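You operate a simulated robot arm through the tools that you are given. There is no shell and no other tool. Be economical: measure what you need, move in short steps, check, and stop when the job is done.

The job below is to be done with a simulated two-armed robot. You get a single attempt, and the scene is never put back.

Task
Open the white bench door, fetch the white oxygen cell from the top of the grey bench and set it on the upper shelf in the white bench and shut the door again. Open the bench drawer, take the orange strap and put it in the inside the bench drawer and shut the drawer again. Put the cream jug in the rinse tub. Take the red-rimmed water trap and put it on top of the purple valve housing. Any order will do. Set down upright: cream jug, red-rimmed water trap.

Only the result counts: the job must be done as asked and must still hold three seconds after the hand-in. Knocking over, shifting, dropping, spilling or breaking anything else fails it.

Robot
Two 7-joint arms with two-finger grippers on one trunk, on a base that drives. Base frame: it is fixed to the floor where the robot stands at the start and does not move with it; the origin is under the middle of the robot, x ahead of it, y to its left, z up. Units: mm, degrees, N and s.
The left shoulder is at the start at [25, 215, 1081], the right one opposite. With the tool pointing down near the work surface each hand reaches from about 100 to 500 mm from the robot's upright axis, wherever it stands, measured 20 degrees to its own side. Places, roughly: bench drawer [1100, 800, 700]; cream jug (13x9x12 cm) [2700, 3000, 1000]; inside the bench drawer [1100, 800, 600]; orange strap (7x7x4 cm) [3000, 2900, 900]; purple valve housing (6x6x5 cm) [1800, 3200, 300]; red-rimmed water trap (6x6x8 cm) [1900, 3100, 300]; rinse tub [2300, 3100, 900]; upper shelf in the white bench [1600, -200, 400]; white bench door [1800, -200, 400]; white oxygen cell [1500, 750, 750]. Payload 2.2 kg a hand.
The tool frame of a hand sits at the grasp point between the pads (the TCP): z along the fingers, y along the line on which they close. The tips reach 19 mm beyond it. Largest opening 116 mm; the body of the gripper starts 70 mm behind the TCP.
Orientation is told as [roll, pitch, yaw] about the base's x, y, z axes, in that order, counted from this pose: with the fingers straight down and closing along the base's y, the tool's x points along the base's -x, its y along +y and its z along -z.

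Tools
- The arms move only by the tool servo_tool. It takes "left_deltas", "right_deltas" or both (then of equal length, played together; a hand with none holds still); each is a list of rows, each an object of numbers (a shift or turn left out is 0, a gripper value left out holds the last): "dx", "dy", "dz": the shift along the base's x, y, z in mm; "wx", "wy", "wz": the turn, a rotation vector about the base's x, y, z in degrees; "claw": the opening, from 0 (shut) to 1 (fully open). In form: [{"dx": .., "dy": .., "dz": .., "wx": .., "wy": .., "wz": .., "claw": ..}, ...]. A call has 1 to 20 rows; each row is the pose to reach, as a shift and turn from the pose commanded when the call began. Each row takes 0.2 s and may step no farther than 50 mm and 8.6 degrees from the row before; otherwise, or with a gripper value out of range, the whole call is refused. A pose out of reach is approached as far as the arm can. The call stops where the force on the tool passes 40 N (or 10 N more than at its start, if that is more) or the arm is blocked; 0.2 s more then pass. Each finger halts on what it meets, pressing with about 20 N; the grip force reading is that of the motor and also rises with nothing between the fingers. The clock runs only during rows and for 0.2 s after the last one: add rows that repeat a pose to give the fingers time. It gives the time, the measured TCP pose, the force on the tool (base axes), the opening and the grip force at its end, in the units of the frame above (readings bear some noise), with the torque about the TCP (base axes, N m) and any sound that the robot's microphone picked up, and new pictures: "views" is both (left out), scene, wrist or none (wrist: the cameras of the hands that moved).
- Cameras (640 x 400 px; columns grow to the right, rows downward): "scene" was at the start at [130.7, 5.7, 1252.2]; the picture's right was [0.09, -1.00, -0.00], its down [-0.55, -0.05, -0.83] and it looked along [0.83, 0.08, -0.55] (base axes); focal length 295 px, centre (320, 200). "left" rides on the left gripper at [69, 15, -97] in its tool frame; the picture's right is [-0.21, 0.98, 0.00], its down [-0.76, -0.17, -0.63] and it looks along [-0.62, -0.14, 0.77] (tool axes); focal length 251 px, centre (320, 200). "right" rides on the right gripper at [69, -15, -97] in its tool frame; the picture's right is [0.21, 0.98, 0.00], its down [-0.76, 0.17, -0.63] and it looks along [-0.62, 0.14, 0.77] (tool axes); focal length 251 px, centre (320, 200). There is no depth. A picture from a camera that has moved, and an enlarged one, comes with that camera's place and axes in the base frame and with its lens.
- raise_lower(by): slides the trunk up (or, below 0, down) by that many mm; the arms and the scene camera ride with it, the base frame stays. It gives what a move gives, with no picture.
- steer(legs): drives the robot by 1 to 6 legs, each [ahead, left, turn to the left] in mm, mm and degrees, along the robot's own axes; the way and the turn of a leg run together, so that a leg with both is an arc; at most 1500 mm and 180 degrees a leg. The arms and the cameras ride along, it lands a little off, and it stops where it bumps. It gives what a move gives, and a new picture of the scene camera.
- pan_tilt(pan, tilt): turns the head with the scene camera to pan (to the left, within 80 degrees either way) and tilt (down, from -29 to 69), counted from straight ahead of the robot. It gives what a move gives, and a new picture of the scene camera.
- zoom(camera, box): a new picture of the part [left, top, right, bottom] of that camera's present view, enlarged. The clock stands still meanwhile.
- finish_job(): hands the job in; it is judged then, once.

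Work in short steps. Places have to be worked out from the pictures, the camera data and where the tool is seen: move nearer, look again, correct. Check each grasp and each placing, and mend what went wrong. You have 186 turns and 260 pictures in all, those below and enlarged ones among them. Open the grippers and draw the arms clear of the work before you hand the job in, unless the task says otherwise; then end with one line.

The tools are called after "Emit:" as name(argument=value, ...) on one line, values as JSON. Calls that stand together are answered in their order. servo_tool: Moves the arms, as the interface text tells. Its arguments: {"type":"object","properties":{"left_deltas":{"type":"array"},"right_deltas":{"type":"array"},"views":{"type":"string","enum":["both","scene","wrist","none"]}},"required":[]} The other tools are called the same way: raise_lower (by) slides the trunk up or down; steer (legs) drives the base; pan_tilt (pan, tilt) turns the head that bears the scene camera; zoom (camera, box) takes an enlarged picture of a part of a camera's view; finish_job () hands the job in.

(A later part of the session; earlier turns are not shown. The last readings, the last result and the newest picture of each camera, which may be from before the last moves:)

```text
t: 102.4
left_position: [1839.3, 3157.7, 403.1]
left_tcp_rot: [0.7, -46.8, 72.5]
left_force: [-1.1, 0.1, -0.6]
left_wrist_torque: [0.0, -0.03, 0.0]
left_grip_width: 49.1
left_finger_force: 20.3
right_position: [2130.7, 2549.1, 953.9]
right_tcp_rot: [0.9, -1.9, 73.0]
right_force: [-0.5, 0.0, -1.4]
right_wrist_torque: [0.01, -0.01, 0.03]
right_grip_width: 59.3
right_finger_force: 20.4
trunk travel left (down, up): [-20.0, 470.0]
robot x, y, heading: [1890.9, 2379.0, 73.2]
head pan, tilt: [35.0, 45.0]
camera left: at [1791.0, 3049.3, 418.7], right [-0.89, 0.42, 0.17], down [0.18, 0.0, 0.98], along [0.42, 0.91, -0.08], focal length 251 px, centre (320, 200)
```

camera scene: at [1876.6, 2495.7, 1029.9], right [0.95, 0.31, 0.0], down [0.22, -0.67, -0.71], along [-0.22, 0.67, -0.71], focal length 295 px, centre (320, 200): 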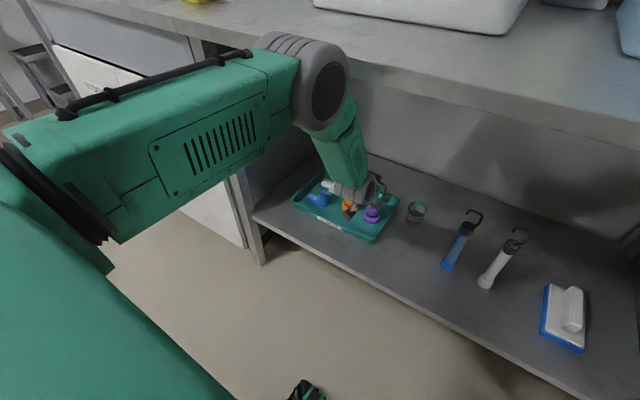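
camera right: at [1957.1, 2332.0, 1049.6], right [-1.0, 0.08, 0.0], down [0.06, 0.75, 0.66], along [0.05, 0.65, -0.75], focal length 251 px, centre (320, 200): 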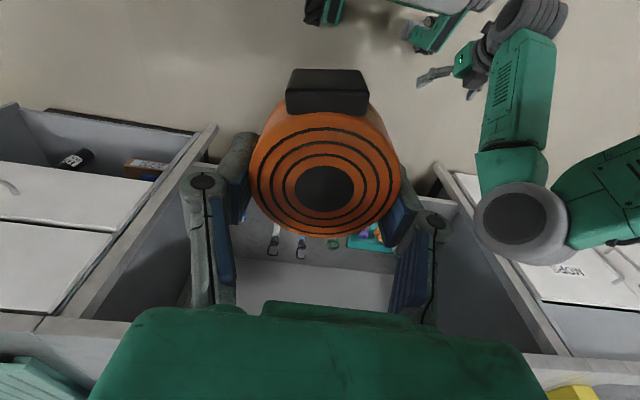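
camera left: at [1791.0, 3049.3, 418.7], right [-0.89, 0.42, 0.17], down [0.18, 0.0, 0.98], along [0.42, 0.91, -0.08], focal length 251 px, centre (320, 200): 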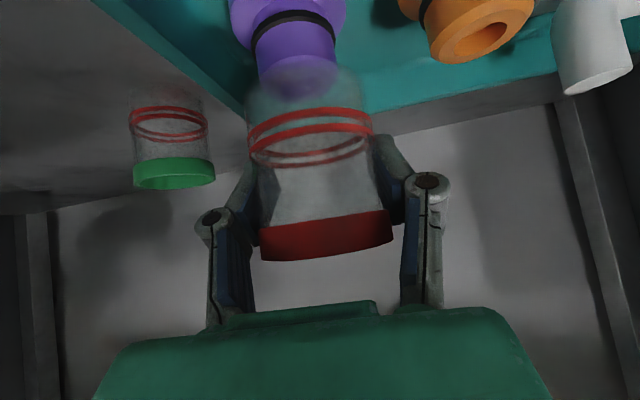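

No contact yet; continue another 8 mm.

Emit:
servo_tool(left_deltas=[{"dz": -2}, {"dz": -3}, {"dz": -4}, {"dz": -5}, {"dz": -6}, {"dz": -7}, {"dz": -8}], views="wrist")

```text
t: 104.0
left_position: [1839.8, 3161.2, 396.7]
left_tcp_rot: [0.8, -46.9, 72.5]
left_force: [0.8, -1.8, 6.4]
left_wrist_torque: [-0.12, -0.11, -0.02]
left_grip_width: 49.1
left_finger_force: 20.0
right_position: [2132.1, 2546.9, 953.2]
right_tcp_rot: [0.9, -1.9, 73.1]
right_force: [0.1, -0.2, 0.2]
right_wrist_torque: [0.01, -0.01, 0.04]
right_grip_width: 59.5
right_finger_force: 19.9
trunk travel left (down, up): [-20.0, 470.0]
robot x, y, heading: [1892.1, 2381.3, 73.2]
head pan, tilt: [35.0, 45.0]
camera left: at [1791.8, 3050.6, 412.2], right [-0.89, 0.42, 0.17], down [0.18, 0.0, 0.98], along [0.42, 0.91, -0.08], focal length 251 px, centre (320, 200)
```

left: 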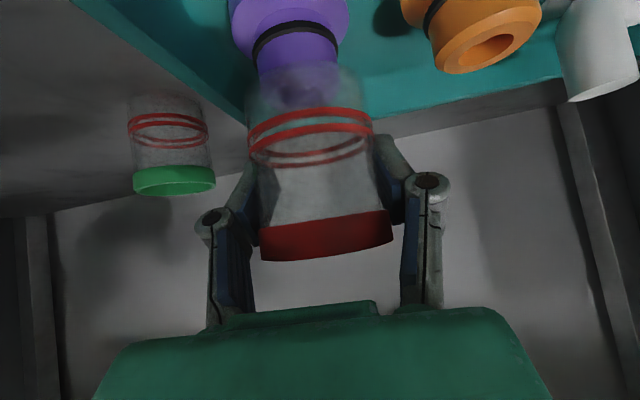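

Contact made (6 N). Torque suggests the support is a few mm to +x, so I lift 5 mm, shift +5 in x, and set down again.

Emit:
servo_tool(left_deltas=[{"dz": 5}, {"dx": 5, "dy": 0, "dz": 5}, {"dx": 5, "dy": 0, "dz": 2}, {"dx": 5, "dz": 0}, {"dx": 5, "dz": -1}, {"dx": 5, "dz": -2}], views="wrist")

Emit:
zoom(camera="scene", box=[300, 150, 420, 225])

```text
t: 105.4
left_position: [1844.7, 3159.7, 395.7]
left_tcp_rot: [0.9, -47.1, 72.5]
left_force: [-0.4, 1.5, 13.5]
left_wrist_torque: [-0.08, -0.09, -0.03]
left_grip_width: 48.5
left_finger_force: 19.9
right_position: [2133.1, 2547.1, 953.2]
right_tcp_rot: [1.0, -2.0, 73.0]
right_force: [-0.1, 0.3, -0.6]
right_wrist_torque: [0.01, 0.0, 0.03]
right_grip_width: 59.1
right_finger_force: 20.2
trunk travel left (down, up): [-20.0, 470.0]
robot x, y, heading: [1890.7, 2378.4, 72.9]
head pan, tilt: [35.0, 45.0]
camera left: at [1796.8, 3050.3, 410.9], right [-0.89, 0.42, 0.17], down [0.18, 0.0, 0.98], along [0.42, 0.91, -0.08], focal length 251 px, centre (320, 200)
```

left: 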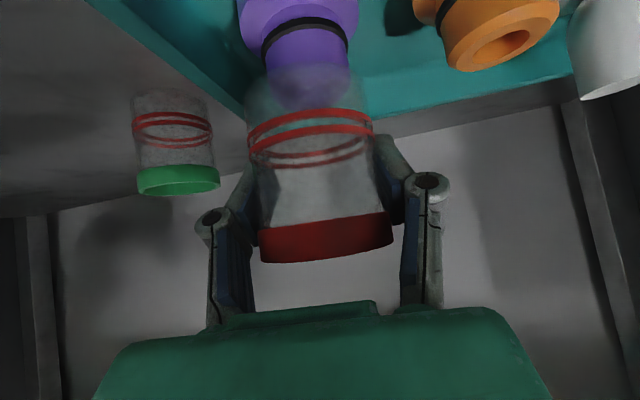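

```text
5.33 times, centred on (360, 188) of scene
camera zoom: at [1876.7, 2493.6, 1030.3], right [0.95, 0.31, 0.0], down [0.22, -0.67, -0.71], along [-0.22, 0.67, -0.71], focal length 1574 px, centre (107, 267)
```

zoom: 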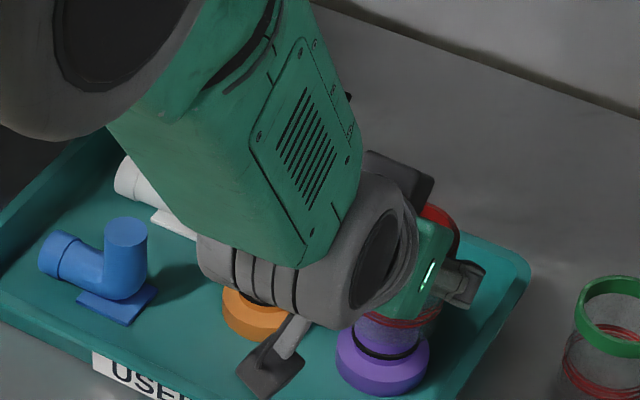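

Laterally centred, contact 13 N. I ease 1 mm, open and withdraw along the tool axis.

Emit:
servo_tool(left_deltas=[{"dz": 1}, {"dz": 1, "claw": 0.5}, {"dz": 1, "claw": 0.62}, {"dz": 1, "claw": 0.68}, {"dz": 1, "claw": 0.68}], views="wrist")

```text
t: 106.6
left_position: [1844.3, 3157.1, 392.7]
left_tcp_rot: [0.9, -46.9, 72.6]
left_force: [-0.1, -0.2, -0.1]
left_wrist_torque: [0.0, 0.02, 0.01]
left_grip_width: 78.7
left_finger_force: 0.1
right_position: [2132.3, 2548.6, 953.2]
right_tcp_rot: [0.8, -1.9, 73.0]
right_force: [-0.6, 1.0, -1.5]
right_wrist_torque: [0.02, 0.01, -0.01]
right_grip_width: 59.2
right_finger_force: 20.0
trunk travel left (down, up): [-20.0, 470.0]
robot x, y, heading: [1894.4, 2381.2, 73.1]
head pan, tilt: [35.0, 45.0]
camera left: at [1796.4, 3049.6, 409.3], right [-0.89, 0.42, 0.17], down [0.18, 0.0, 0.98], along [0.42, 0.91, -0.08], focal length 251 px, centre (320, 200)
```

left: 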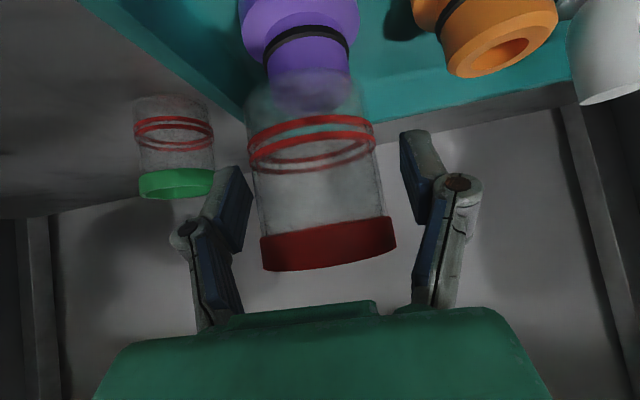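

It stands free on the housing. I withdraw back and up along the tool axis.

Emit:
servo_tool(left_deltas=[{"dx": -4, "dy": -14, "dz": 12}, {"dx": -9, "dy": -32, "dz": 30}, {"dx": -19, "dy": -62, "dz": 48}, {"dx": -30, "dy": -100, "dz": 60}, {"dx": -42, "dy": -140, "dz": 65}], views="both")

Emit:
zoom(camera="left", box=[160, 0, 480, 200])

```text
t: 107.8
left_position: [1800.4, 3019.6, 459.6]
left_tcp_rot: [0.8, -46.9, 72.5]
left_force: [0.8, 0.6, -0.1]
left_wrist_torque: [-0.03, 0.02, -0.01]
left_grip_width: 79.0
left_finger_force: 0.1
right_position: [2132.0, 2547.5, 953.6]
right_tcp_rot: [0.8, -2.1, 73.2]
right_force: [0.9, 0.9, -1.8]
right_wrist_torque: [0.01, -0.03, 0.01]
right_grip_width: 59.4
right_finger_force: 20.0
trunk travel left (down, up): [-20.0, 470.0]
robot x, y, heading: [1891.2, 2377.8, 72.8]
head pan, tilt: [35.0, 45.0]
camera scene: at [1876.3, 2495.1, 1030.0], right [0.95, 0.31, 0.0], down [0.22, -0.67, -0.71], along [-0.22, 0.67, -0.71], focal length 295 px, centre (320, 200)
camera left: at [1752.3, 2910.3, 475.1], right [-0.89, 0.42, 0.17], down [0.18, 0.0, 0.98], along [0.42, 0.91, -0.08], focal length 251 px, centre (320, 200)
```

scene: 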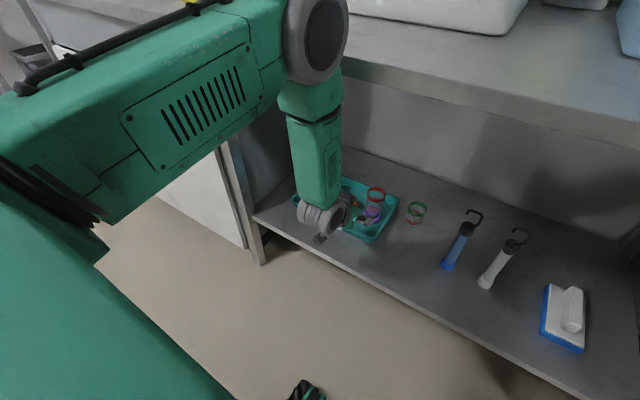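
left: 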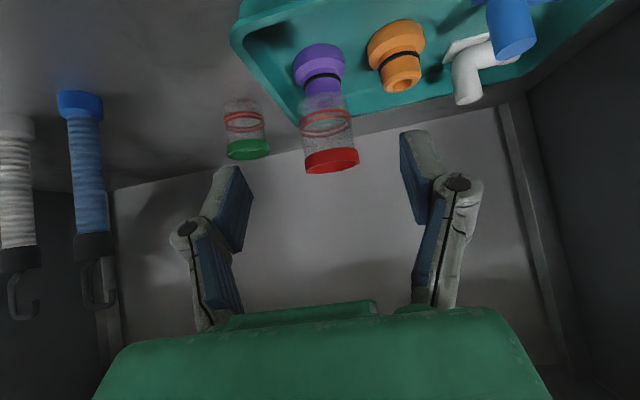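

```text
2.00 times, centred on (320, 100) of left
camera zoom: at [1752.3, 2910.3, 475.1], right [-0.89, 0.42, 0.17], down [0.18, 0.0, 0.98], along [0.42, 0.91, -0.08], focal length 503 px, centre (320, 400)
```

zoom: 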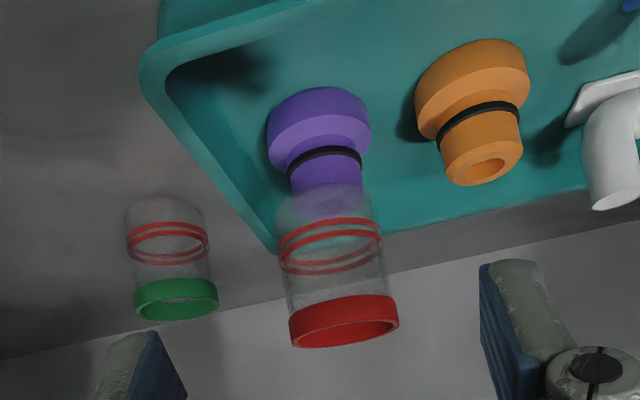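

The trap stands upright on the purple housing. I back the robot away from the counter, then bring the left tool back to pointing down.

Emit:
steer(legs=[[-420, 0, 0]])

Emit:
servo_tool(left_deltas=[{"dz": 45, "wx": -7.2, "wy": 2.2}, {"dz": 90, "wx": -14.4, "wy": 4.4}, {"dz": 135, "wx": -21.5, "wy": 6.5}, {"dz": 180, "wx": -28.7, "wy": 8.7}, {"dx": -10, "dy": -30, "dz": 215, "wx": -35.9, "wy": 10.9}, {"dx": -20, "dy": -60, "dz": 250, "wx": -43.1, "wy": 13.1}, {"dx": -32, "dy": -95, "dz": 280, "wx": -44.4, "wy": 13.5}, {"dx": -44, "dy": -135, "dz": 300, "wx": -44.4, "wy": 13.5}, {"dx": -56, "dy": -175, "dz": 330, "wx": -44.4, "wy": 13.5}], views="none")

Emit:
pan_tilt(pan=0, tilt=30)

```text
t: 110.4
left_position: [1678.1, 2616.5, 460.2]
left_tcp_rot: [0.8, -46.7, 72.6]
left_force: [0.8, 0.6, 0.9]
left_wrist_torque: [0.05, -0.06, 0.04]
left_grip_width: 78.8
left_finger_force: 0.1
right_position: [2009.6, 2145.4, 953.8]
right_tcp_rot: [0.7, -2.0, 73.1]
right_force: [-0.3, -0.2, -0.8]
right_wrist_torque: [0.0, 0.0, 0.0]
right_grip_width: 59.1
right_finger_force: 19.8
trunk travel left (down, up): [-20.0, 470.0]
robot x, y, heading: [1768.2, 1982.0, 73.3]
head pan, tilt: [35.0, 45.0]
camera scene: at [1753.1, 2092.2, 1030.0], right [0.95, 0.31, 0.0], down [0.22, -0.67, -0.71], along [-0.22, 0.67, -0.71], focal length 295 px, centre (320, 200)
```

scene: 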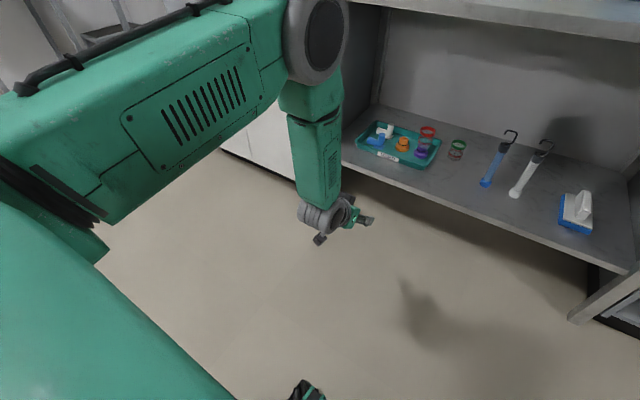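

```text
refused: row 9 steps farther than a row can; nothing moved
```

```text
t: 111.4
left_position: [1677.4, 2615.9, 459.9]
left_tcp_rot: [0.7, -47.0, 72.6]
left_force: [0.1, 0.4, 0.1]
left_wrist_torque: [-0.01, -0.02, 0.0]
left_grip_width: 78.9
left_finger_force: 0.1
right_position: [2009.2, 2144.8, 953.9]
right_tcp_rot: [0.8, -2.1, 73.1]
right_force: [0.1, 0.4, -0.3]
right_wrist_torque: [0.0, -0.01, 0.0]
right_grip_width: 59.4
right_finger_force: 19.8
trunk travel left (down, up): [-20.0, 470.0]
robot x, y, heading: [1767.4, 1975.1, 73.1]
head pan, tilt: [0.0, 30.0]
camera scene: at [1805.0, 2101.9, 1052.4], right [0.96, -0.29, 0.0], down [-0.15, -0.48, -0.86], along [0.25, 0.83, -0.5], focal length 295 px, centre (320, 200)
```

scene: 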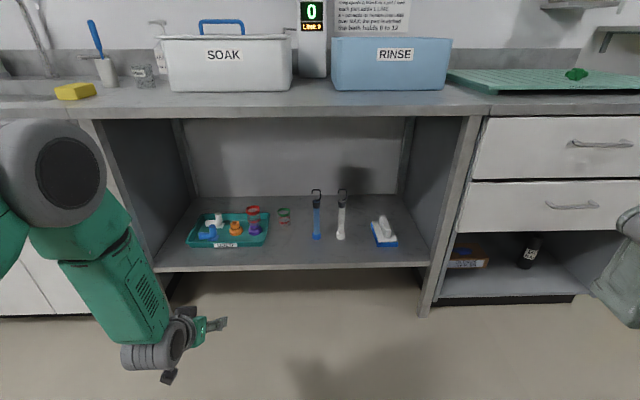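

Everything on the shelf stands. I restore the left tool with smaller steps and raise the trunk.

Emit:
servo_tool(left_deltas=[{"dz": 45, "wx": -7.2, "wy": 2.2}, {"dz": 90, "wx": -14.4, "wy": 4.4}, {"dz": 135, "wx": -21.5, "wy": 6.5}, {"dz": 180, "wx": -28.7, "wy": 8.7}, {"dx": -8, "dy": -26, "dz": 215, "wx": -35.9, "wy": 10.9}, {"dx": -16, "dy": -52, "dz": 250, "wx": -43.1, "wy": 13.1}, {"dx": -26, "dy": -85, "dz": 280, "wx": -44.4, "wy": 13.5}, {"dx": -38, "dy": -125, "dz": 300, "wx": -44.4, "wy": 13.5}, {"dx": -50, "dy": -165, "dz": 320, "wx": -44.4, "wy": 13.5}], views="none")

Emit:
raise_lower(by=200)

Emit:
pan_tilt(pan=-60, tilt=30)

```text
t: 113.4
left_position: [1625.5, 2449.6, 782.4]
left_tcp_rot: [0.5, -0.6, 72.7]
left_force: [1.5, -0.7, 0.6]
left_wrist_torque: [0.03, 0.0, 0.0]
left_grip_width: 78.6
left_finger_force: 0.1
right_position: [2008.4, 2141.7, 954.4]
right_tcp_rot: [0.8, -2.1, 73.1]
right_force: [0.2, -0.4, -1.4]
right_wrist_torque: [0.0, -0.03, 0.01]
right_grip_width: 59.1
right_finger_force: 20.1
trunk travel left (down, up): [-20.0, 470.0]
robot x, y, heading: [1766.2, 1977.4, 73.0]
head pan, tilt: [0.0, 30.0]
```

```text
t: 115.6
left_position: [1626.2, 2451.2, 981.1]
left_tcp_rot: [0.6, -0.4, 72.8]
left_force: [-0.3, -0.6, -0.8]
left_wrist_torque: [0.0, 0.02, 0.0]
left_grip_width: 78.9
left_finger_force: 0.1
right_position: [2008.3, 2143.8, 1154.0]
right_tcp_rot: [0.8, -2.1, 73.1]
right_force: [-0.1, 0.5, -1.0]
right_wrist_torque: [0.03, -0.03, 0.01]
right_grip_width: 59.6
right_finger_force: 20.4
trunk travel left (down, up): [-220.0, 270.0]
robot x, y, heading: [1769.2, 1977.4, 72.7]
head pan, tilt: [0.0, 30.0]
```

```text
t: 116.9
left_position: [1626.2, 2450.8, 981.5]
left_tcp_rot: [0.5, -0.5, 72.9]
left_force: [0.5, 0.3, -0.3]
left_wrist_torque: [0.0, -0.03, 0.02]
left_grip_width: 78.8
left_finger_force: 0.0
right_position: [2009.4, 2144.4, 1153.3]
right_tcp_rot: [0.9, -2.1, 73.1]
right_force: [-0.6, 0.6, -0.3]
right_wrist_torque: [0.01, -0.01, 0.02]
right_grip_width: 59.4
right_finger_force: 20.0
trunk travel left (down, up): [-220.0, 270.0]
robot x, y, heading: [1767.3, 1975.3, 72.9]
head pan, tilt: [-60.0, 30.0]
camera scene: at [1866.8, 2035.4, 1252.6], right [0.23, -0.97, 0.0], down [-0.49, -0.12, -0.87], along [0.84, 0.2, -0.5], focal length 295 px, centre (320, 200)
```

scene: 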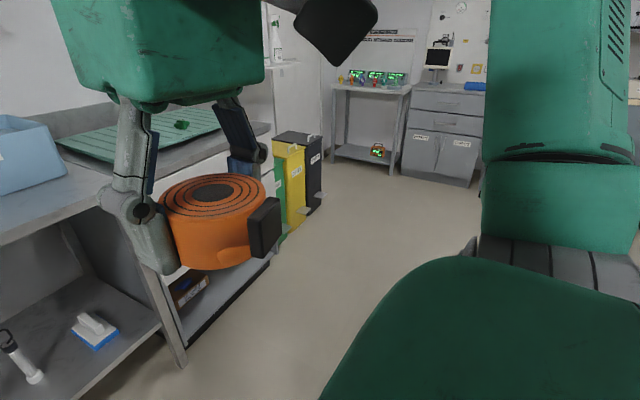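

Now to the drawer: strafe left clear of the bench end, back down, turn to face the bench (heading ≈ −12°).

Emit:
steer(legs=[[0, 1191, 0], [-400, 0, 0], [0, 0, -85], [0, -900, 0]])

Emit:
pan_tilt(pan=10, tilt=35)

```text
t: 133.0
left_position: [758.8, 1262.0, 979.2]
left_tcp_rot: [0.0, -0.5, -14.6]
left_force: [-0.4, 0.9, -0.1]
left_wrist_torque: [-0.08, 0.04, 0.01]
left_grip_width: 78.9
left_finger_force: 0.1
right_position: [470.2, 866.2, 1154.0]
right_tcp_rot: [0.4, -2.1, -14.2]
right_force: [0.2, 1.1, 0.1]
right_wrist_torque: [-0.03, -0.03, 0.01]
right_grip_width: 59.4
right_finger_force: 20.4
trunk travel left (down, up): [-220.0, 270.0]
robot x, y, heading: [290.6, 1090.7, -14.2]
head pan, tilt: [-60.0, 30.0]
camera scene: at [354.4, 1000.9, 1253.3], right [-0.96, -0.27, 0.01], down [-0.14, 0.47, -0.87], along [0.23, -0.84, -0.49], focal length 295 px, centre (320, 200)
```

scene: 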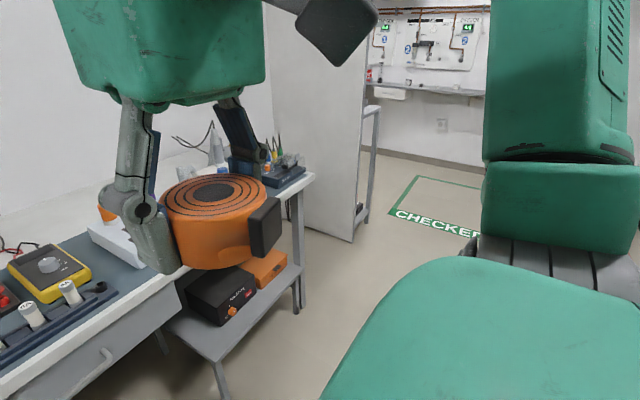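

```text
t: 134.4
left_position: [756.2, 1256.4, 982.8]
left_tcp_rot: [0.4, -0.6, -14.6]
left_force: [0.9, 0.4, 0.0]
left_wrist_torque: [0.0, -0.02, -0.02]
left_grip_width: 78.9
left_finger_force: 0.1
right_position: [467.4, 859.3, 1154.4]
right_tcp_rot: [0.9, -2.2, -14.2]
right_force: [0.0, 0.7, 0.1]
right_wrist_torque: [-0.02, -0.03, 0.03]
right_grip_width: 59.4
right_finger_force: 20.2
trunk travel left (down, up): [-220.0, 270.0]
robot x, y, heading: [289.9, 1093.4, -14.3]
head pan, tilt: [10.0, 35.0]
camera scene: at [415.1, 1070.9, 1244.8], right [-0.08, -1.0, 0.0], down [-0.57, 0.05, -0.82], along [0.82, -0.06, -0.58], focal length 295 px, centre (320, 200)
```

scene: 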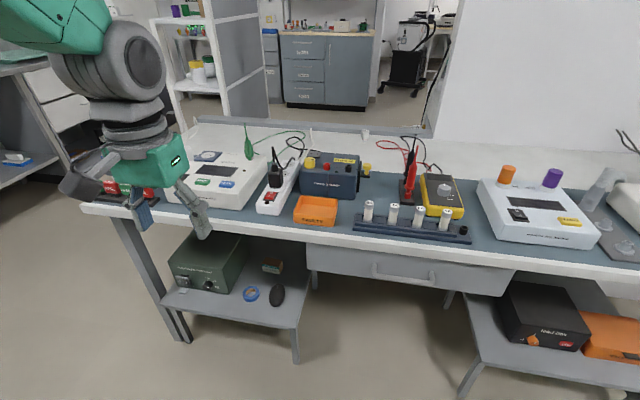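

The drawer handle is at pixel (405,278). I zoom on the bench top to find the white oxygen cell near (1500,750,750).

Emit:
zoom(camera="scene", box=[280, 110, 520, 260])

Emit:
pan_tilt(pan=-15, tilt=25)

```text
2.67 times, centred on (400, 185) of scene
camera zoom: at [415.1, 1070.9, 1244.8], right [-0.08, -1.0, 0.0], down [-0.57, 0.05, -0.82], along [0.82, -0.06, -0.58], focal length 787 px, centre (107, 240)
```

zoom: 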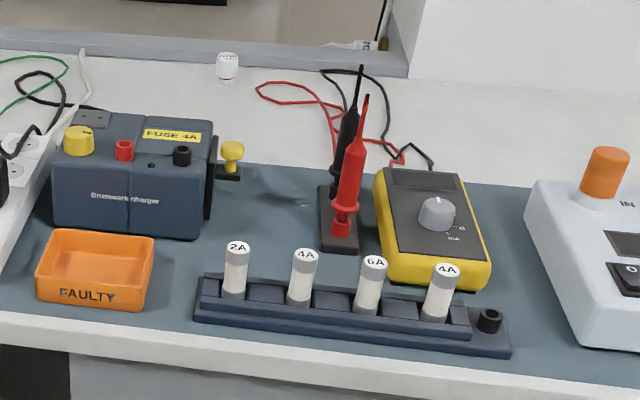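

```text
t: 135.3
left_position: [756.7, 1257.2, 981.4]
left_tcp_rot: [0.4, -0.6, -14.6]
left_force: [-0.5, 0.3, -0.8]
left_wrist_torque: [-0.01, -0.04, -0.03]
left_grip_width: 79.0
left_finger_force: 0.1
right_position: [465.7, 860.5, 1153.9]
right_tcp_rot: [0.8, -2.2, -14.2]
right_force: [0.2, 0.3, -1.1]
right_wrist_torque: [-0.04, -0.02, 0.02]
right_grip_width: 59.3
right_finger_force: 19.7
trunk travel left (down, up): [-220.0, 270.0]
robot x, y, heading: [292.2, 1092.5, -14.6]
head pan, tilt: [-15.0, 25.0]
camera scene: at [408.0, 1033.5, 1260.5], right [-0.49, -0.87, 0.0], down [-0.37, 0.21, -0.91], along [0.79, -0.44, -0.43], focal length 295 px, centre (320, 200)
```

scene: 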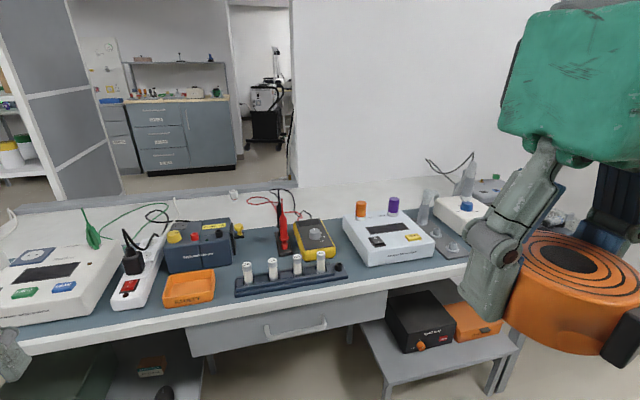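

The white oxygen cell stands at the bench's back edge ≈(1544,800), better reached from behind later. First the drawer: handle ≈(867,838,690). I shift right 190 and pose the left hand horizontally with vertical closing.

Emit:
steer(legs=[[0, -190, -0.5]])

Emit:
servo_tool(left_deltas=[{"dx": -3, "dy": -12, "dz": -15, "wx": 3.55, "wy": -6.03, "wz": -4.95, "claw": 0.4}, {"dx": -6, "dy": -24, "dz": -30, "wx": 7.1, "wy": -12.06, "wz": -9.9}, {"dx": -9, "dy": -36, "dz": -45, "wx": 10.65, "wy": -18.09, "wz": -14.85}, {"dx": -12, "dy": -48, "dz": -60, "wx": 14.2, "wy": -24.12, "wz": -19.8}, {"dx": -15, "dy": -60, "dz": -75, "wx": 17.75, "wy": -30.15, "wz": -24.75}, {"dx": -18, "dy": -72, "dz": -90, "wx": 21.3, "wy": -36.18, "wz": -29.7}, {"dx": -21, "dy": -84, "dz": -105, "wx": 24.85, "wy": -42.21, "wz": -34.65}, {"dx": -24, "dy": -96, "dz": -120, "wx": 28.4, "wy": -48.24, "wz": -39.6}, {"dx": -27, "dy": -108, "dz": -135, "wx": 31.95, "wy": -54.27, "wz": -44.55}, {"dx": -30, "dy": -120, "dz": -150, "wx": 35.5, "wy": -60.3, "wz": -49.5}, {"dx": -33, "dy": -132, "dz": -165, "wx": 39.05, "wy": -66.33, "wz": -54.45}, {"dx": -36, "dy": -144, "dz": -180, "wx": 42.6, "wy": -72.36, "wz": -59.4}, {"dx": -39, "dy": -156, "dz": -195, "wx": 46.15, "wy": -78.39, "wz": -64.35}, {"dx": -42, "dy": -168, "dz": -210, "wx": 49.7, "wy": -84.42, "wz": -69.3}], views="both")

```text
t: 136.8
left_position: [708.8, 1067.7, 982.4]
left_tcp_rot: [0.5, -0.6, -15.3]
left_force: [0.7, 0.1, -0.6]
left_wrist_torque: [0.01, -0.02, 0.01]
left_grip_width: 78.8
left_finger_force: 0.0
right_position: [415.5, 673.3, 1154.4]
right_tcp_rot: [1.0, -2.2, -15.0]
right_force: [-0.1, -0.9, -1.7]
right_wrist_torque: [-0.02, -0.05, -0.01]
right_grip_width: 59.5
right_finger_force: 20.2
trunk travel left (down, up): [-220.0, 270.0]
robot x, y, heading: [241.7, 908.2, -14.9]
head pan, tilt: [-15.0, 25.0]
camera scene: at [360.4, 852.8, 1260.6], right [-0.5, -0.87, 0.0], down [-0.37, 0.21, -0.91], along [0.78, -0.45, -0.42], focal length 295 px, centre (320, 200)
```

scene: 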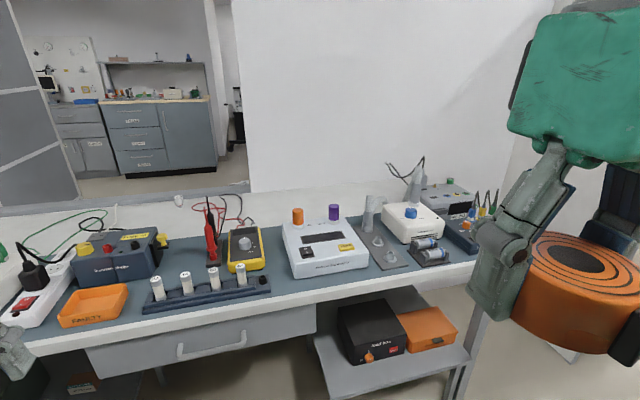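

```text
t: 139.8
left_position: [696.9, 889.9, 777.0]
left_tcp_rot: [90.4, 0.8, -105.3]
left_force: [0.3, -0.6, -0.7]
left_wrist_torque: [0.0, -0.02, 0.02]
left_grip_width: 46.5
left_finger_force: 0.0
left hand out of reach, approached as far as the arm can: row 5, 14
right_position: [414.9, 674.4, 1153.2]
right_tcp_rot: [0.9, -2.2, -14.9]
right_force: [0.8, 0.8, -1.0]
right_wrist_torque: [-0.02, 0.0, 0.0]
right_grip_width: 59.2
right_finger_force: 20.0
trunk travel left (down, up): [-220.0, 270.0]
robot x, y, heading: [246.2, 910.1, -14.9]
head pan, tilt: [-15.0, 25.0]
camera scene: at [361.3, 850.4, 1260.4], right [-0.5, -0.87, 0.0], down [-0.37, 0.21, -0.9], along [0.78, -0.45, -0.43], focal length 295 px, centre (320, 200)
camera left: at [622.3, 981.7, 791.8], right [-0.07, -0.22, 0.97], down [-0.81, -0.56, -0.18], along [0.58, -0.8, -0.14], focal length 251 px, centre (320, 200)
```

scene: 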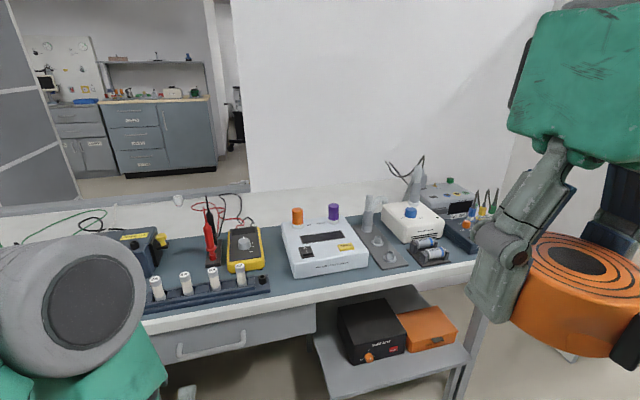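
left: 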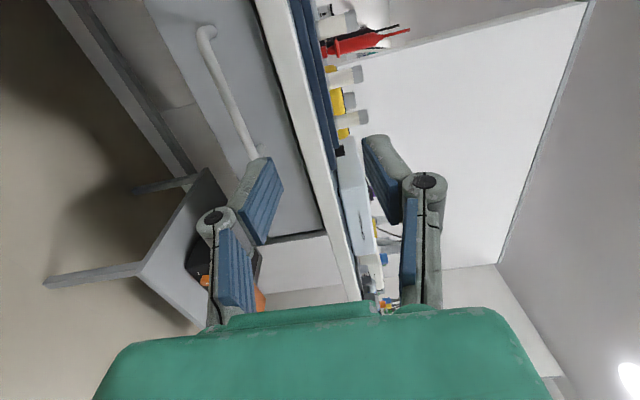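

Pose reached; handle triangulates to ≈(870,838,684). I go to a pre-grasp point ~105 mm in front of it.

Emit:
servo_tool(left_deltas=[{"dx": 12, "dy": -4, "dz": -40}, {"dx": 30, "dy": -10, "dz": -80}, {"dx": 68, "dy": -24, "dz": -93}, {"dx": 68, "dy": -24, "dz": -93}], views="wrist")

```text
t: 140.8
left_position: [764.9, 863.8, 683.5]
left_tcp_rot: [90.5, 0.8, -105.4]
left_force: [-0.4, 1.1, -0.2]
left_wrist_torque: [-0.01, -0.01, 0.0]
left_grip_width: 46.5
left_finger_force: 0.1
right_position: [413.5, 672.1, 1154.4]
right_tcp_rot: [1.1, -2.3, -14.8]
right_force: [0.5, -0.5, -0.5]
right_wrist_torque: [-0.01, -0.05, 0.0]
right_grip_width: 59.2
right_finger_force: 19.8
trunk travel left (down, up): [-220.0, 270.0]
robot x, y, heading: [240.3, 910.9, -14.9]
head pan, tilt: [-15.0, 25.0]
camera left: at [690.4, 955.3, 699.2], right [-0.07, -0.22, 0.97], down [-0.81, -0.56, -0.18], along [0.59, -0.8, -0.14], focal length 251 px, centre (320, 200)
```

left: 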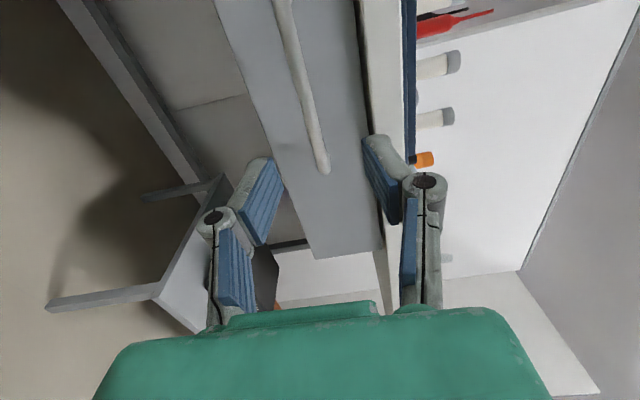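

Bar is at z≈677, ~105 mm ahead. I lower 6 mm, advance 98 mm and check.

Emit:
servo_tool(left_deltas=[{"dx": 0, "dy": 0, "dz": -6}, {"dx": 40, "dy": -11, "dz": -6}, {"dx": 75, "dy": -20, "dz": -6}, {"dx": 90, "dy": -24, "dz": -6}, {"dx": 90, "dy": -24, "dz": -6}], views="wrist")

```text
t: 142.0
left_position: [853.5, 839.3, 676.9]
left_tcp_rot: [90.5, 0.8, -105.2]
left_force: [0.5, -0.1, 0.7]
left_wrist_torque: [0.0, 0.01, -0.04]
left_grip_width: 46.4
left_finger_force: 0.0
right_position: [413.3, 671.2, 1154.4]
right_tcp_rot: [1.1, -2.2, -14.9]
right_force: [-0.1, 0.2, -0.6]
right_wrist_torque: [-0.01, 0.03, 0.01]
right_grip_width: 59.4
right_finger_force: 20.1
trunk travel left (down, up): [-220.0, 270.0]
robot x, y, heading: [240.6, 911.2, -15.0]
head pan, tilt: [-15.0, 25.0]
camera left: at [778.9, 931.5, 692.4], right [-0.07, -0.22, 0.97], down [-0.81, -0.56, -0.18], along [0.59, -0.8, -0.14], focal length 251 px, centre (320, 200)
```

left: 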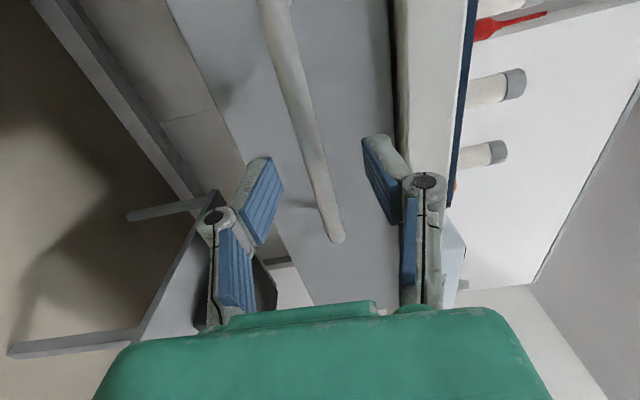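

The bar lies between the fingers, ~15 mm beyond the TCP. I advance 12 mm more and close.

Emit:
servo_tool(left_deltas=[{"dx": 6, "dy": -2}, {"dx": 12, "dy": -3}, {"dx": 12, "dy": -3, "claw": 0.1}, {"dx": 12, "dy": -3, "claw": 0.0}, {"dx": 12, "dy": -3, "claw": 0.0}], views="wrist")

```text
t: 143.2
left_position: [865.4, 838.1, 675.3]
left_tcp_rot: [90.2, 0.8, -105.4]
left_force: [1.3, -1.6, -13.9]
left_wrist_torque: [-0.6, 0.38, -0.18]
left_grip_width: 10.8
left_finger_force: 37.8
right_position: [413.8, 670.6, 1153.6]
right_tcp_rot: [1.1, -2.2, -14.9]
right_force: [-0.5, 0.4, -0.3]
right_wrist_torque: [0.02, 0.01, 0.0]
right_grip_width: 59.3
right_finger_force: 20.0
trunk travel left (down, up): [-220.0, 270.0]
robot x, y, heading: [242.5, 907.6, -14.9]
head pan, tilt: [-15.0, 25.0]
camera left: at [790.8, 928.9, 690.6], right [-0.06, -0.22, 0.97], down [-0.81, -0.56, -0.18], along [0.59, -0.8, -0.14], focal length 251 px, centre (320, 200)
```

left: 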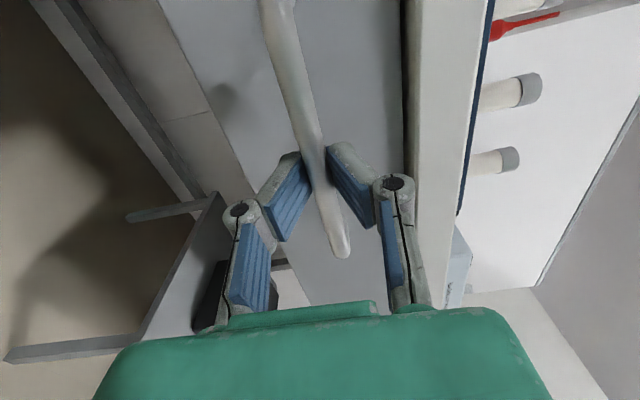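

Gripped (10.8 mm bar). I pull back 120 mm with the arm.

Emit:
servo_tool(left_deltas=[{"dx": -15, "dy": 4}, {"dx": -34, "dy": 9}, {"dx": -53, "dy": 14}, {"dx": -72, "dy": 19}, {"dx": -92, "dy": 25}, {"dx": -116, "dy": 31}], views="both")

```text
t: 144.6
left_position: [747.2, 869.3, 675.0]
left_tcp_rot: [90.3, 0.8, -105.1]
left_force: [0.3, 6.5, -21.6]
left_wrist_torque: [-0.41, 0.38, 0.19]
left_grip_width: 10.6
left_finger_force: 37.9
right_position: [414.5, 672.7, 1153.7]
right_tcp_rot: [1.2, -2.2, -14.9]
right_force: [0.3, -0.1, -1.1]
right_wrist_torque: [-0.02, -0.02, 0.03]
right_grip_width: 59.0
right_finger_force: 19.8
trunk travel left (down, up): [-220.0, 270.0]
robot x, y, heading: [242.6, 909.6, -14.9]
head pan, tilt: [-15.0, 25.0]
camera scene: at [362.7, 850.3, 1260.1], right [-0.5, -0.87, 0.0], down [-0.37, 0.21, -0.9], along [0.78, -0.45, -0.43], focal length 295 px, centre (320, 200)
camera left: at [673.8, 960.4, 690.6], right [-0.06, -0.22, 0.97], down [-0.81, -0.56, -0.18], along [0.59, -0.8, -0.14], focal length 251 px, centre (320, 200)
```

scene: 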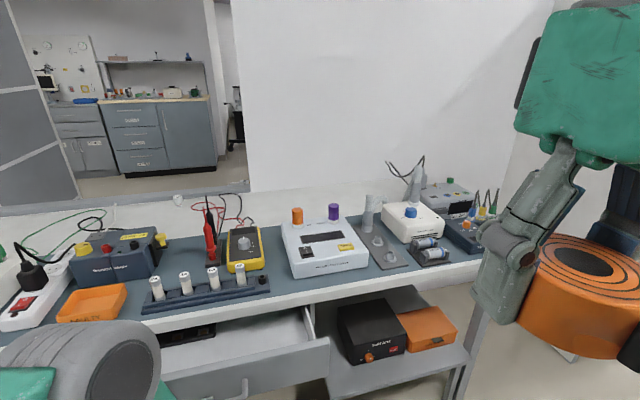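
left: 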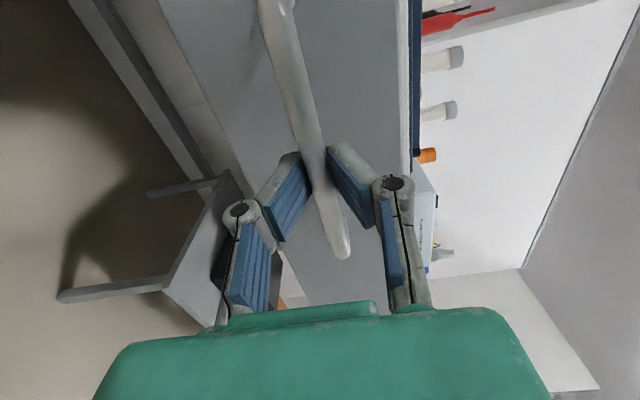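

The drawer slides well. I pull another 100 mm, easing down 2 mm.

Emit:
servo_tool(left_deltas=[{"dx": -15, "dy": 4, "dz": -2}, {"dx": -34, "dy": 9, "dz": -2}, {"dx": -53, "dy": 14, "dz": -2}, {"dx": -72, "dy": 19, "dz": -2}, {"dx": -97, "dy": 26, "dz": -2}], views="none")

Emit:
pan_tilt(pan=0, tilt=55)

```text
t: 145.9
left_position: [687.7, 884.6, 674.8]
left_tcp_rot: [91.9, 0.7, -105.0]
left_force: [0.2, 6.2, 15.9]
left_wrist_torque: [-0.76, 0.05, -0.33]
left_grip_width: 10.3
left_finger_force: 37.1
left hand out of reach, approached as far as the arm can: row 4, 5
right_position: [412.4, 672.2, 1154.0]
right_tcp_rot: [1.1, -2.4, -15.0]
right_force: [0.0, -0.3, -1.9]
right_wrist_torque: [0.01, 0.03, 0.0]
right_grip_width: 59.3
right_finger_force: 20.5
trunk travel left (down, up): [-220.0, 270.0]
robot x, y, heading: [246.0, 910.2, -14.7]
head pan, tilt: [-15.0, 25.0]
stopped in row 5 (left hand): the force on the tool passed its limit at 43 N (the readings are from after the stop); the commanded pose is now the measured one
```

```text
t: 146.9
left_position: [686.1, 886.1, 673.3]
left_tcp_rot: [91.9, 0.7, -105.0]
left_force: [4.1, 6.9, 25.2]
left_wrist_torque: [-0.73, -0.11, 0.4]
left_grip_width: 9.8
left_finger_force: 37.3
right_position: [411.9, 672.4, 1154.8]
right_tcp_rot: [1.1, -2.3, -14.9]
right_force: [0.5, 0.2, -0.8]
right_wrist_torque: [0.01, -0.02, -0.04]
right_grip_width: 59.3
right_finger_force: 19.8
trunk travel left (down, up): [-220.0, 270.0]
robot x, y, heading: [243.8, 912.1, -14.7]
head pan, tilt: [0.0, 55.0]
camera scene: at [347.8, 878.0, 1217.1], right [-0.26, -0.97, 0.0], down [-0.79, 0.21, -0.57], along [0.55, -0.15, -0.82], focal length 295 px, centre (320, 200)
```

scene: 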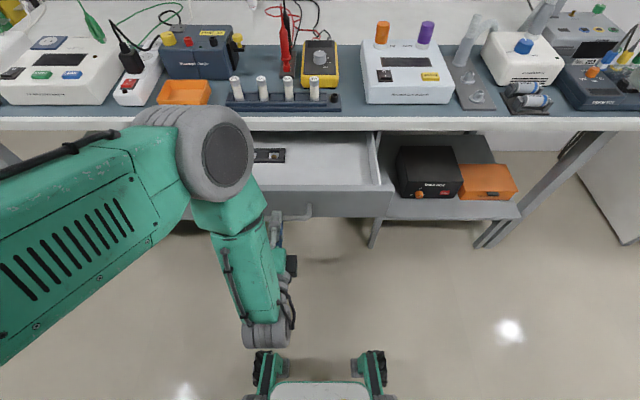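

Drawer is open ~180 mm; the free opening centre is ≈(770,725). Left hand stays on the handle; the right hand carries the strap above the opening.

Emit:
servo_tool(right_deltas=[{"dx": 40, "dy": 6, "dz": -20}, {"dx": 80, "dy": 12, "dz": -40}, {"dx": 120, "dy": 18, "dz": -60}, {"dx": 160, "dy": 24, "dz": -80}, {"dx": 200, "dy": 30, "dz": -100}, {"dx": 240, "dy": 36, "dz": -120}, {"dx": 280, "dy": 42, "dz": -140}, {"dx": 320, "dy": 48, "dz": -160}, {"dx": 356, "dy": 50, "dz": -180}, {"dx": 356, "dy": 50, "dz": -225}, {"dx": 356, "dy": 50, "dz": -270}], views="both")

```text
t: 149.3
left_position: [687.4, 885.2, 674.8]
left_tcp_rot: [91.9, 0.8, -105.1]
left_force: [2.1, -0.5, 29.3]
left_wrist_torque: [-0.85, -0.05, -0.19]
left_grip_width: 9.3
left_finger_force: 36.6
right_position: [766.7, 721.0, 884.8]
right_tcp_rot: [1.1, -2.3, -15.0]
right_force: [0.1, 0.2, -0.2]
right_wrist_torque: [0.02, -0.01, 0.0]
right_grip_width: 59.5
right_finger_force: 19.4
trunk travel left (down, up): [-220.0, 270.0]
robot x, y, heading: [244.8, 907.4, -14.8]
head pan, tilt: [0.0, 55.0]
camera scene: at [349.8, 878.2, 1216.8], right [-0.26, -0.97, 0.0], down [-0.79, 0.21, -0.57], along [0.55, -0.15, -0.82], focal length 295 px, centre (320, 200)
camera right: at [691.7, 723.6, 979.1], right [0.04, 1.0, 0.01], down [0.74, -0.04, 0.67], along [0.67, -0.02, -0.75], focal length 251 px, centre (320, 200)
```

scene: 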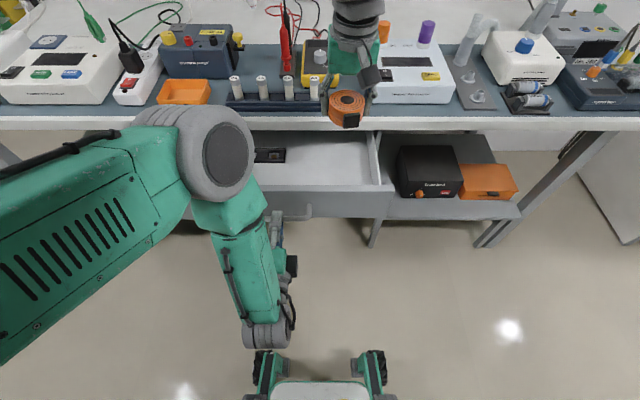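
right: 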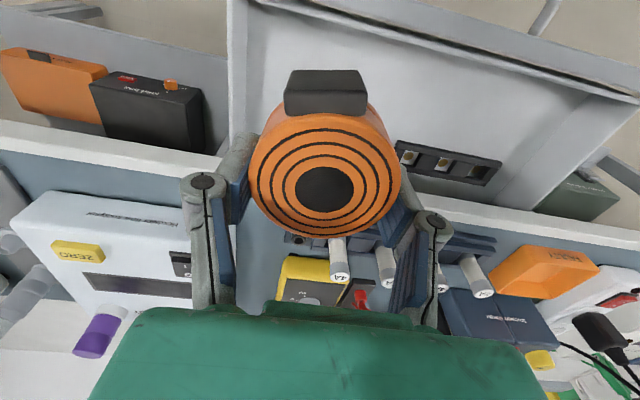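

The drop point is inside the drawer with ~75 mm margin each way. I descend to ~z 692.

Emit:
servo_tool(right_deltas=[{"dz": -45}, {"dz": -90}, {"dz": -130}, {"dz": -160}, {"dz": -175}, {"dz": -182}, {"dz": -188}, {"dz": -193}], views="both")

```text
t: 151.1
left_position: [686.4, 884.8, 675.1]
left_tcp_rot: [91.9, 0.8, -105.0]
left_force: [-2.7, -0.1, 30.6]
left_wrist_torque: [-0.83, -0.05, -0.11]
left_grip_width: 9.0
left_finger_force: 36.4
right_position: [767.8, 722.9, 691.3]
right_tcp_rot: [1.1, -2.4, -14.9]
right_force: [2.9, -1.3, -2.4]
right_wrist_torque: [-0.05, -0.08, -0.03]
right_grip_width: 58.7
right_finger_force: 19.8
trunk travel left (down, up): [-220.0, 270.0]
robot x, y, heading: [246.4, 909.7, -14.8]
head pan, tilt: [0.0, 55.0]
camera scene: at [349.3, 878.0, 1216.8], right [-0.26, -0.97, 0.0], down [-0.79, 0.21, -0.57], along [0.55, -0.15, -0.82], focal length 295 px, centre (320, 200)
camera right: at [693.1, 724.4, 784.7], right [0.04, 1.0, 0.01], down [0.74, -0.04, 0.67], along [0.67, -0.02, -0.75], focal length 251 px, centre (320, 200)
```

scene: 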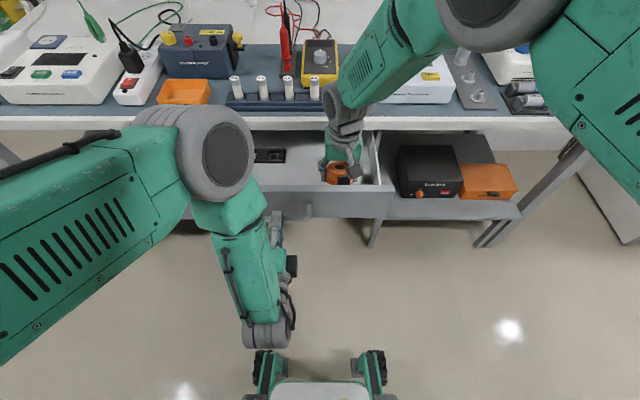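
right: 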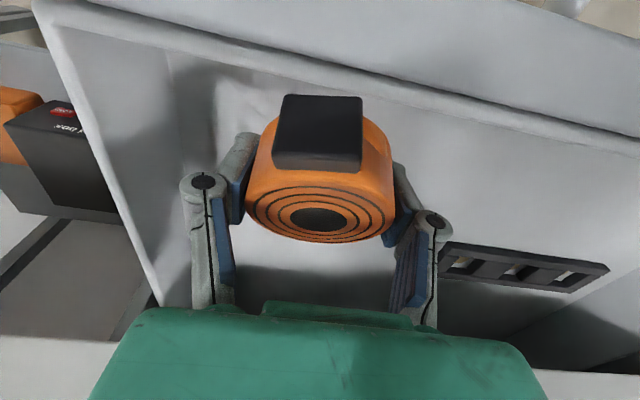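

The strap has touched the drawer floor and pivoted slightly. I open and let it settle.

Emit:
servo_tool(right_deltas=[{"claw": 0.58}, {"claw": 0.66}, {"claw": 0.72}, {"dz": 20, "claw": 0.72}, {"dz": 60}, {"dz": 105}], views="wrist")

```text
t: 152.5
left_position: [686.9, 886.2, 675.5]
left_tcp_rot: [91.9, 0.8, -105.0]
left_force: [-1.2, -0.2, 30.0]
left_wrist_torque: [-0.73, -0.12, -0.04]
left_grip_width: 8.7
left_finger_force: 36.5
right_position: [766.1, 721.6, 797.7]
right_tcp_rot: [1.2, -2.4, -14.9]
right_force: [-0.1, 0.2, 0.0]
right_wrist_torque: [0.04, -0.02, -0.02]
right_grip_width: 83.5
right_finger_force: 0.0
trunk travel left (down, up): [-220.0, 270.0]
robot x, y, heading: [241.0, 910.2, -15.0]
head pan, tilt: [0.0, 55.0]
camera right: at [691.2, 724.4, 890.8], right [0.04, 1.0, 0.01], down [0.74, -0.04, 0.67], along [0.67, -0.02, -0.75], focal length 251 px, centre (320, 200)
```

right: 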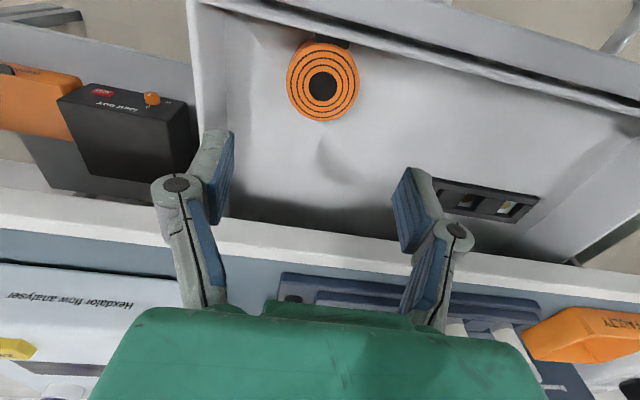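

Strap lies flat in the drawer. I lift the right hand away, and push the drawer shut with the left hand.

Emit:
servo_tool(right_deltas=[{"dz": 45}, {"dz": 90}, {"dz": 135}, {"dz": 180}, {"dx": -45, "dy": -5, "dz": 190}, {"dx": -90, "dy": -10, "dz": 200}, {"dx": -135, "dy": -15, "dz": 200}, {"dx": -180, "dy": -20, "dz": 200}, {"dx": -225, "dy": -25, "dz": 200}, {"dx": -270, "dy": -30, "dz": 200}], views="none")

Emit:
servo_tool(left_deltas=[{"dx": 15, "dy": -4}, {"dx": 40, "dy": -11}, {"dx": 70, "dy": -19}, {"dx": 100, "dy": -27}, {"dx": 130, "dy": -35}, {"dx": 155, "dy": -41}, {"dx": 168, "dy": -45}, {"dx": 176, "dy": -47}], views="both")

```text
t: 154.7
left_position: [685.7, 883.6, 674.7]
left_tcp_rot: [91.9, 1.2, -104.8]
left_force: [2.3, 7.1, 29.0]
left_wrist_torque: [-0.83, -0.04, 0.43]
left_grip_width: 8.4
left_finger_force: 36.4
right_position: [493.3, 691.5, 996.6]
right_tcp_rot: [1.3, -2.4, -14.9]
right_force: [-0.1, -1.0, 0.2]
right_wrist_torque: [0.02, -0.02, 0.05]
right_grip_width: 83.4
right_finger_force: 0.1
trunk travel left (down, up): [-220.0, 270.0]
robot x, y, heading: [242.0, 908.3, -15.0]
head pan, tilt: [0.0, 55.0]
```

```text
t: 156.5
left_position: [863.0, 836.8, 672.1]
left_tcp_rot: [91.6, 0.9, -105.0]
left_force: [-0.8, 0.2, -0.4]
left_wrist_torque: [-0.02, -0.01, -0.03]
left_grip_width: 0.1
left_finger_force: 28.8
right_position: [496.7, 694.0, 997.3]
right_tcp_rot: [1.1, -2.3, -14.9]
right_force: [0.0, 0.2, -0.3]
right_wrist_torque: [0.02, -0.01, -0.01]
right_grip_width: 83.4
right_finger_force: 0.2
trunk travel left (down, up): [-220.0, 270.0]
robot x, y, heading: [243.0, 909.3, -15.0]
head pan, tilt: [0.0, 55.0]
camera scene: at [351.1, 877.0, 1216.4], right [-0.26, -0.97, 0.0], down [-0.79, 0.21, -0.57], along [0.55, -0.15, -0.82], focal length 295 px, centre (320, 200)
camera left: at [787.5, 929.0, 685.7], right [-0.09, -0.21, 0.97], down [-0.8, -0.56, -0.19], along [0.59, -0.8, -0.12], focal length 251 px, centre (320, 200)
```

scene: 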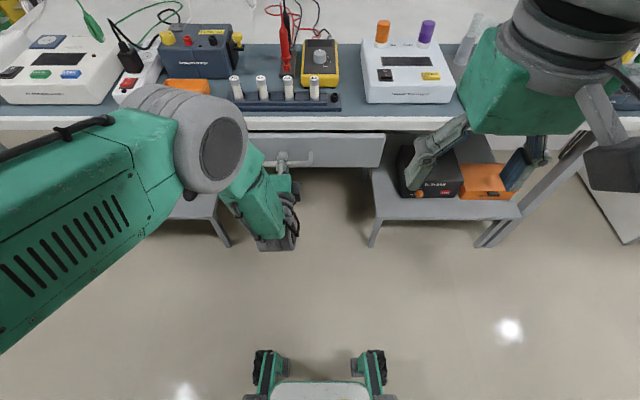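
left: 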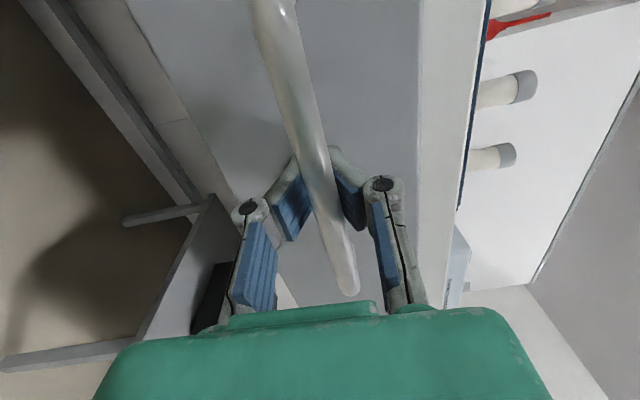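

The bar slipped within the fingers and the drawer is still ~28 mm open. I open, back off 70 mm, and close the fist to push on the handle.

Emit:
servo_tool(left_deltas=[{"claw": 0.25}, {"claw": 0.45}, {"claw": 0.45, "dx": -2}, {"dx": -35, "dy": 9, "claw": 0.45}, {"dx": -75, "dy": 20, "claw": 0.45}, {"dx": -75, "dy": 20, "dz": 3, "claw": 0.0}, {"dx": -75, "dy": 20, "dz": 3, "claw": 0.0}], views="wrist")

```text
t: 158.1
left_position: [787.3, 856.0, 675.6]
left_tcp_rot: [91.6, 0.7, -105.1]
left_force: [0.3, -0.1, -1.0]
left_wrist_torque: [-0.04, -0.01, 0.06]
left_grip_width: 0.0
left_finger_force: 19.8
right_position: [496.6, 693.6, 998.1]
right_tcp_rot: [1.2, -2.3, -14.9]
right_force: [-0.5, 0.4, -0.4]
right_wrist_torque: [-0.03, -0.01, 0.03]
right_grip_width: 83.8
right_finger_force: 0.0
trunk travel left (down, up): [-220.0, 270.0]
robot x, y, heading: [243.9, 909.5, -15.0]
head pan, tilt: [0.0, 55.0]
camera left: at [712.9, 948.3, 689.1], right [-0.09, -0.21, 0.97], down [-0.8, -0.56, -0.19], along [0.59, -0.8, -0.12], focal length 251 px, centre (320, 200)
```

left: 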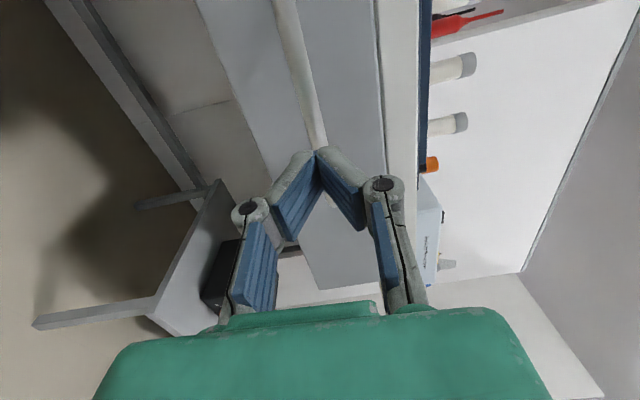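

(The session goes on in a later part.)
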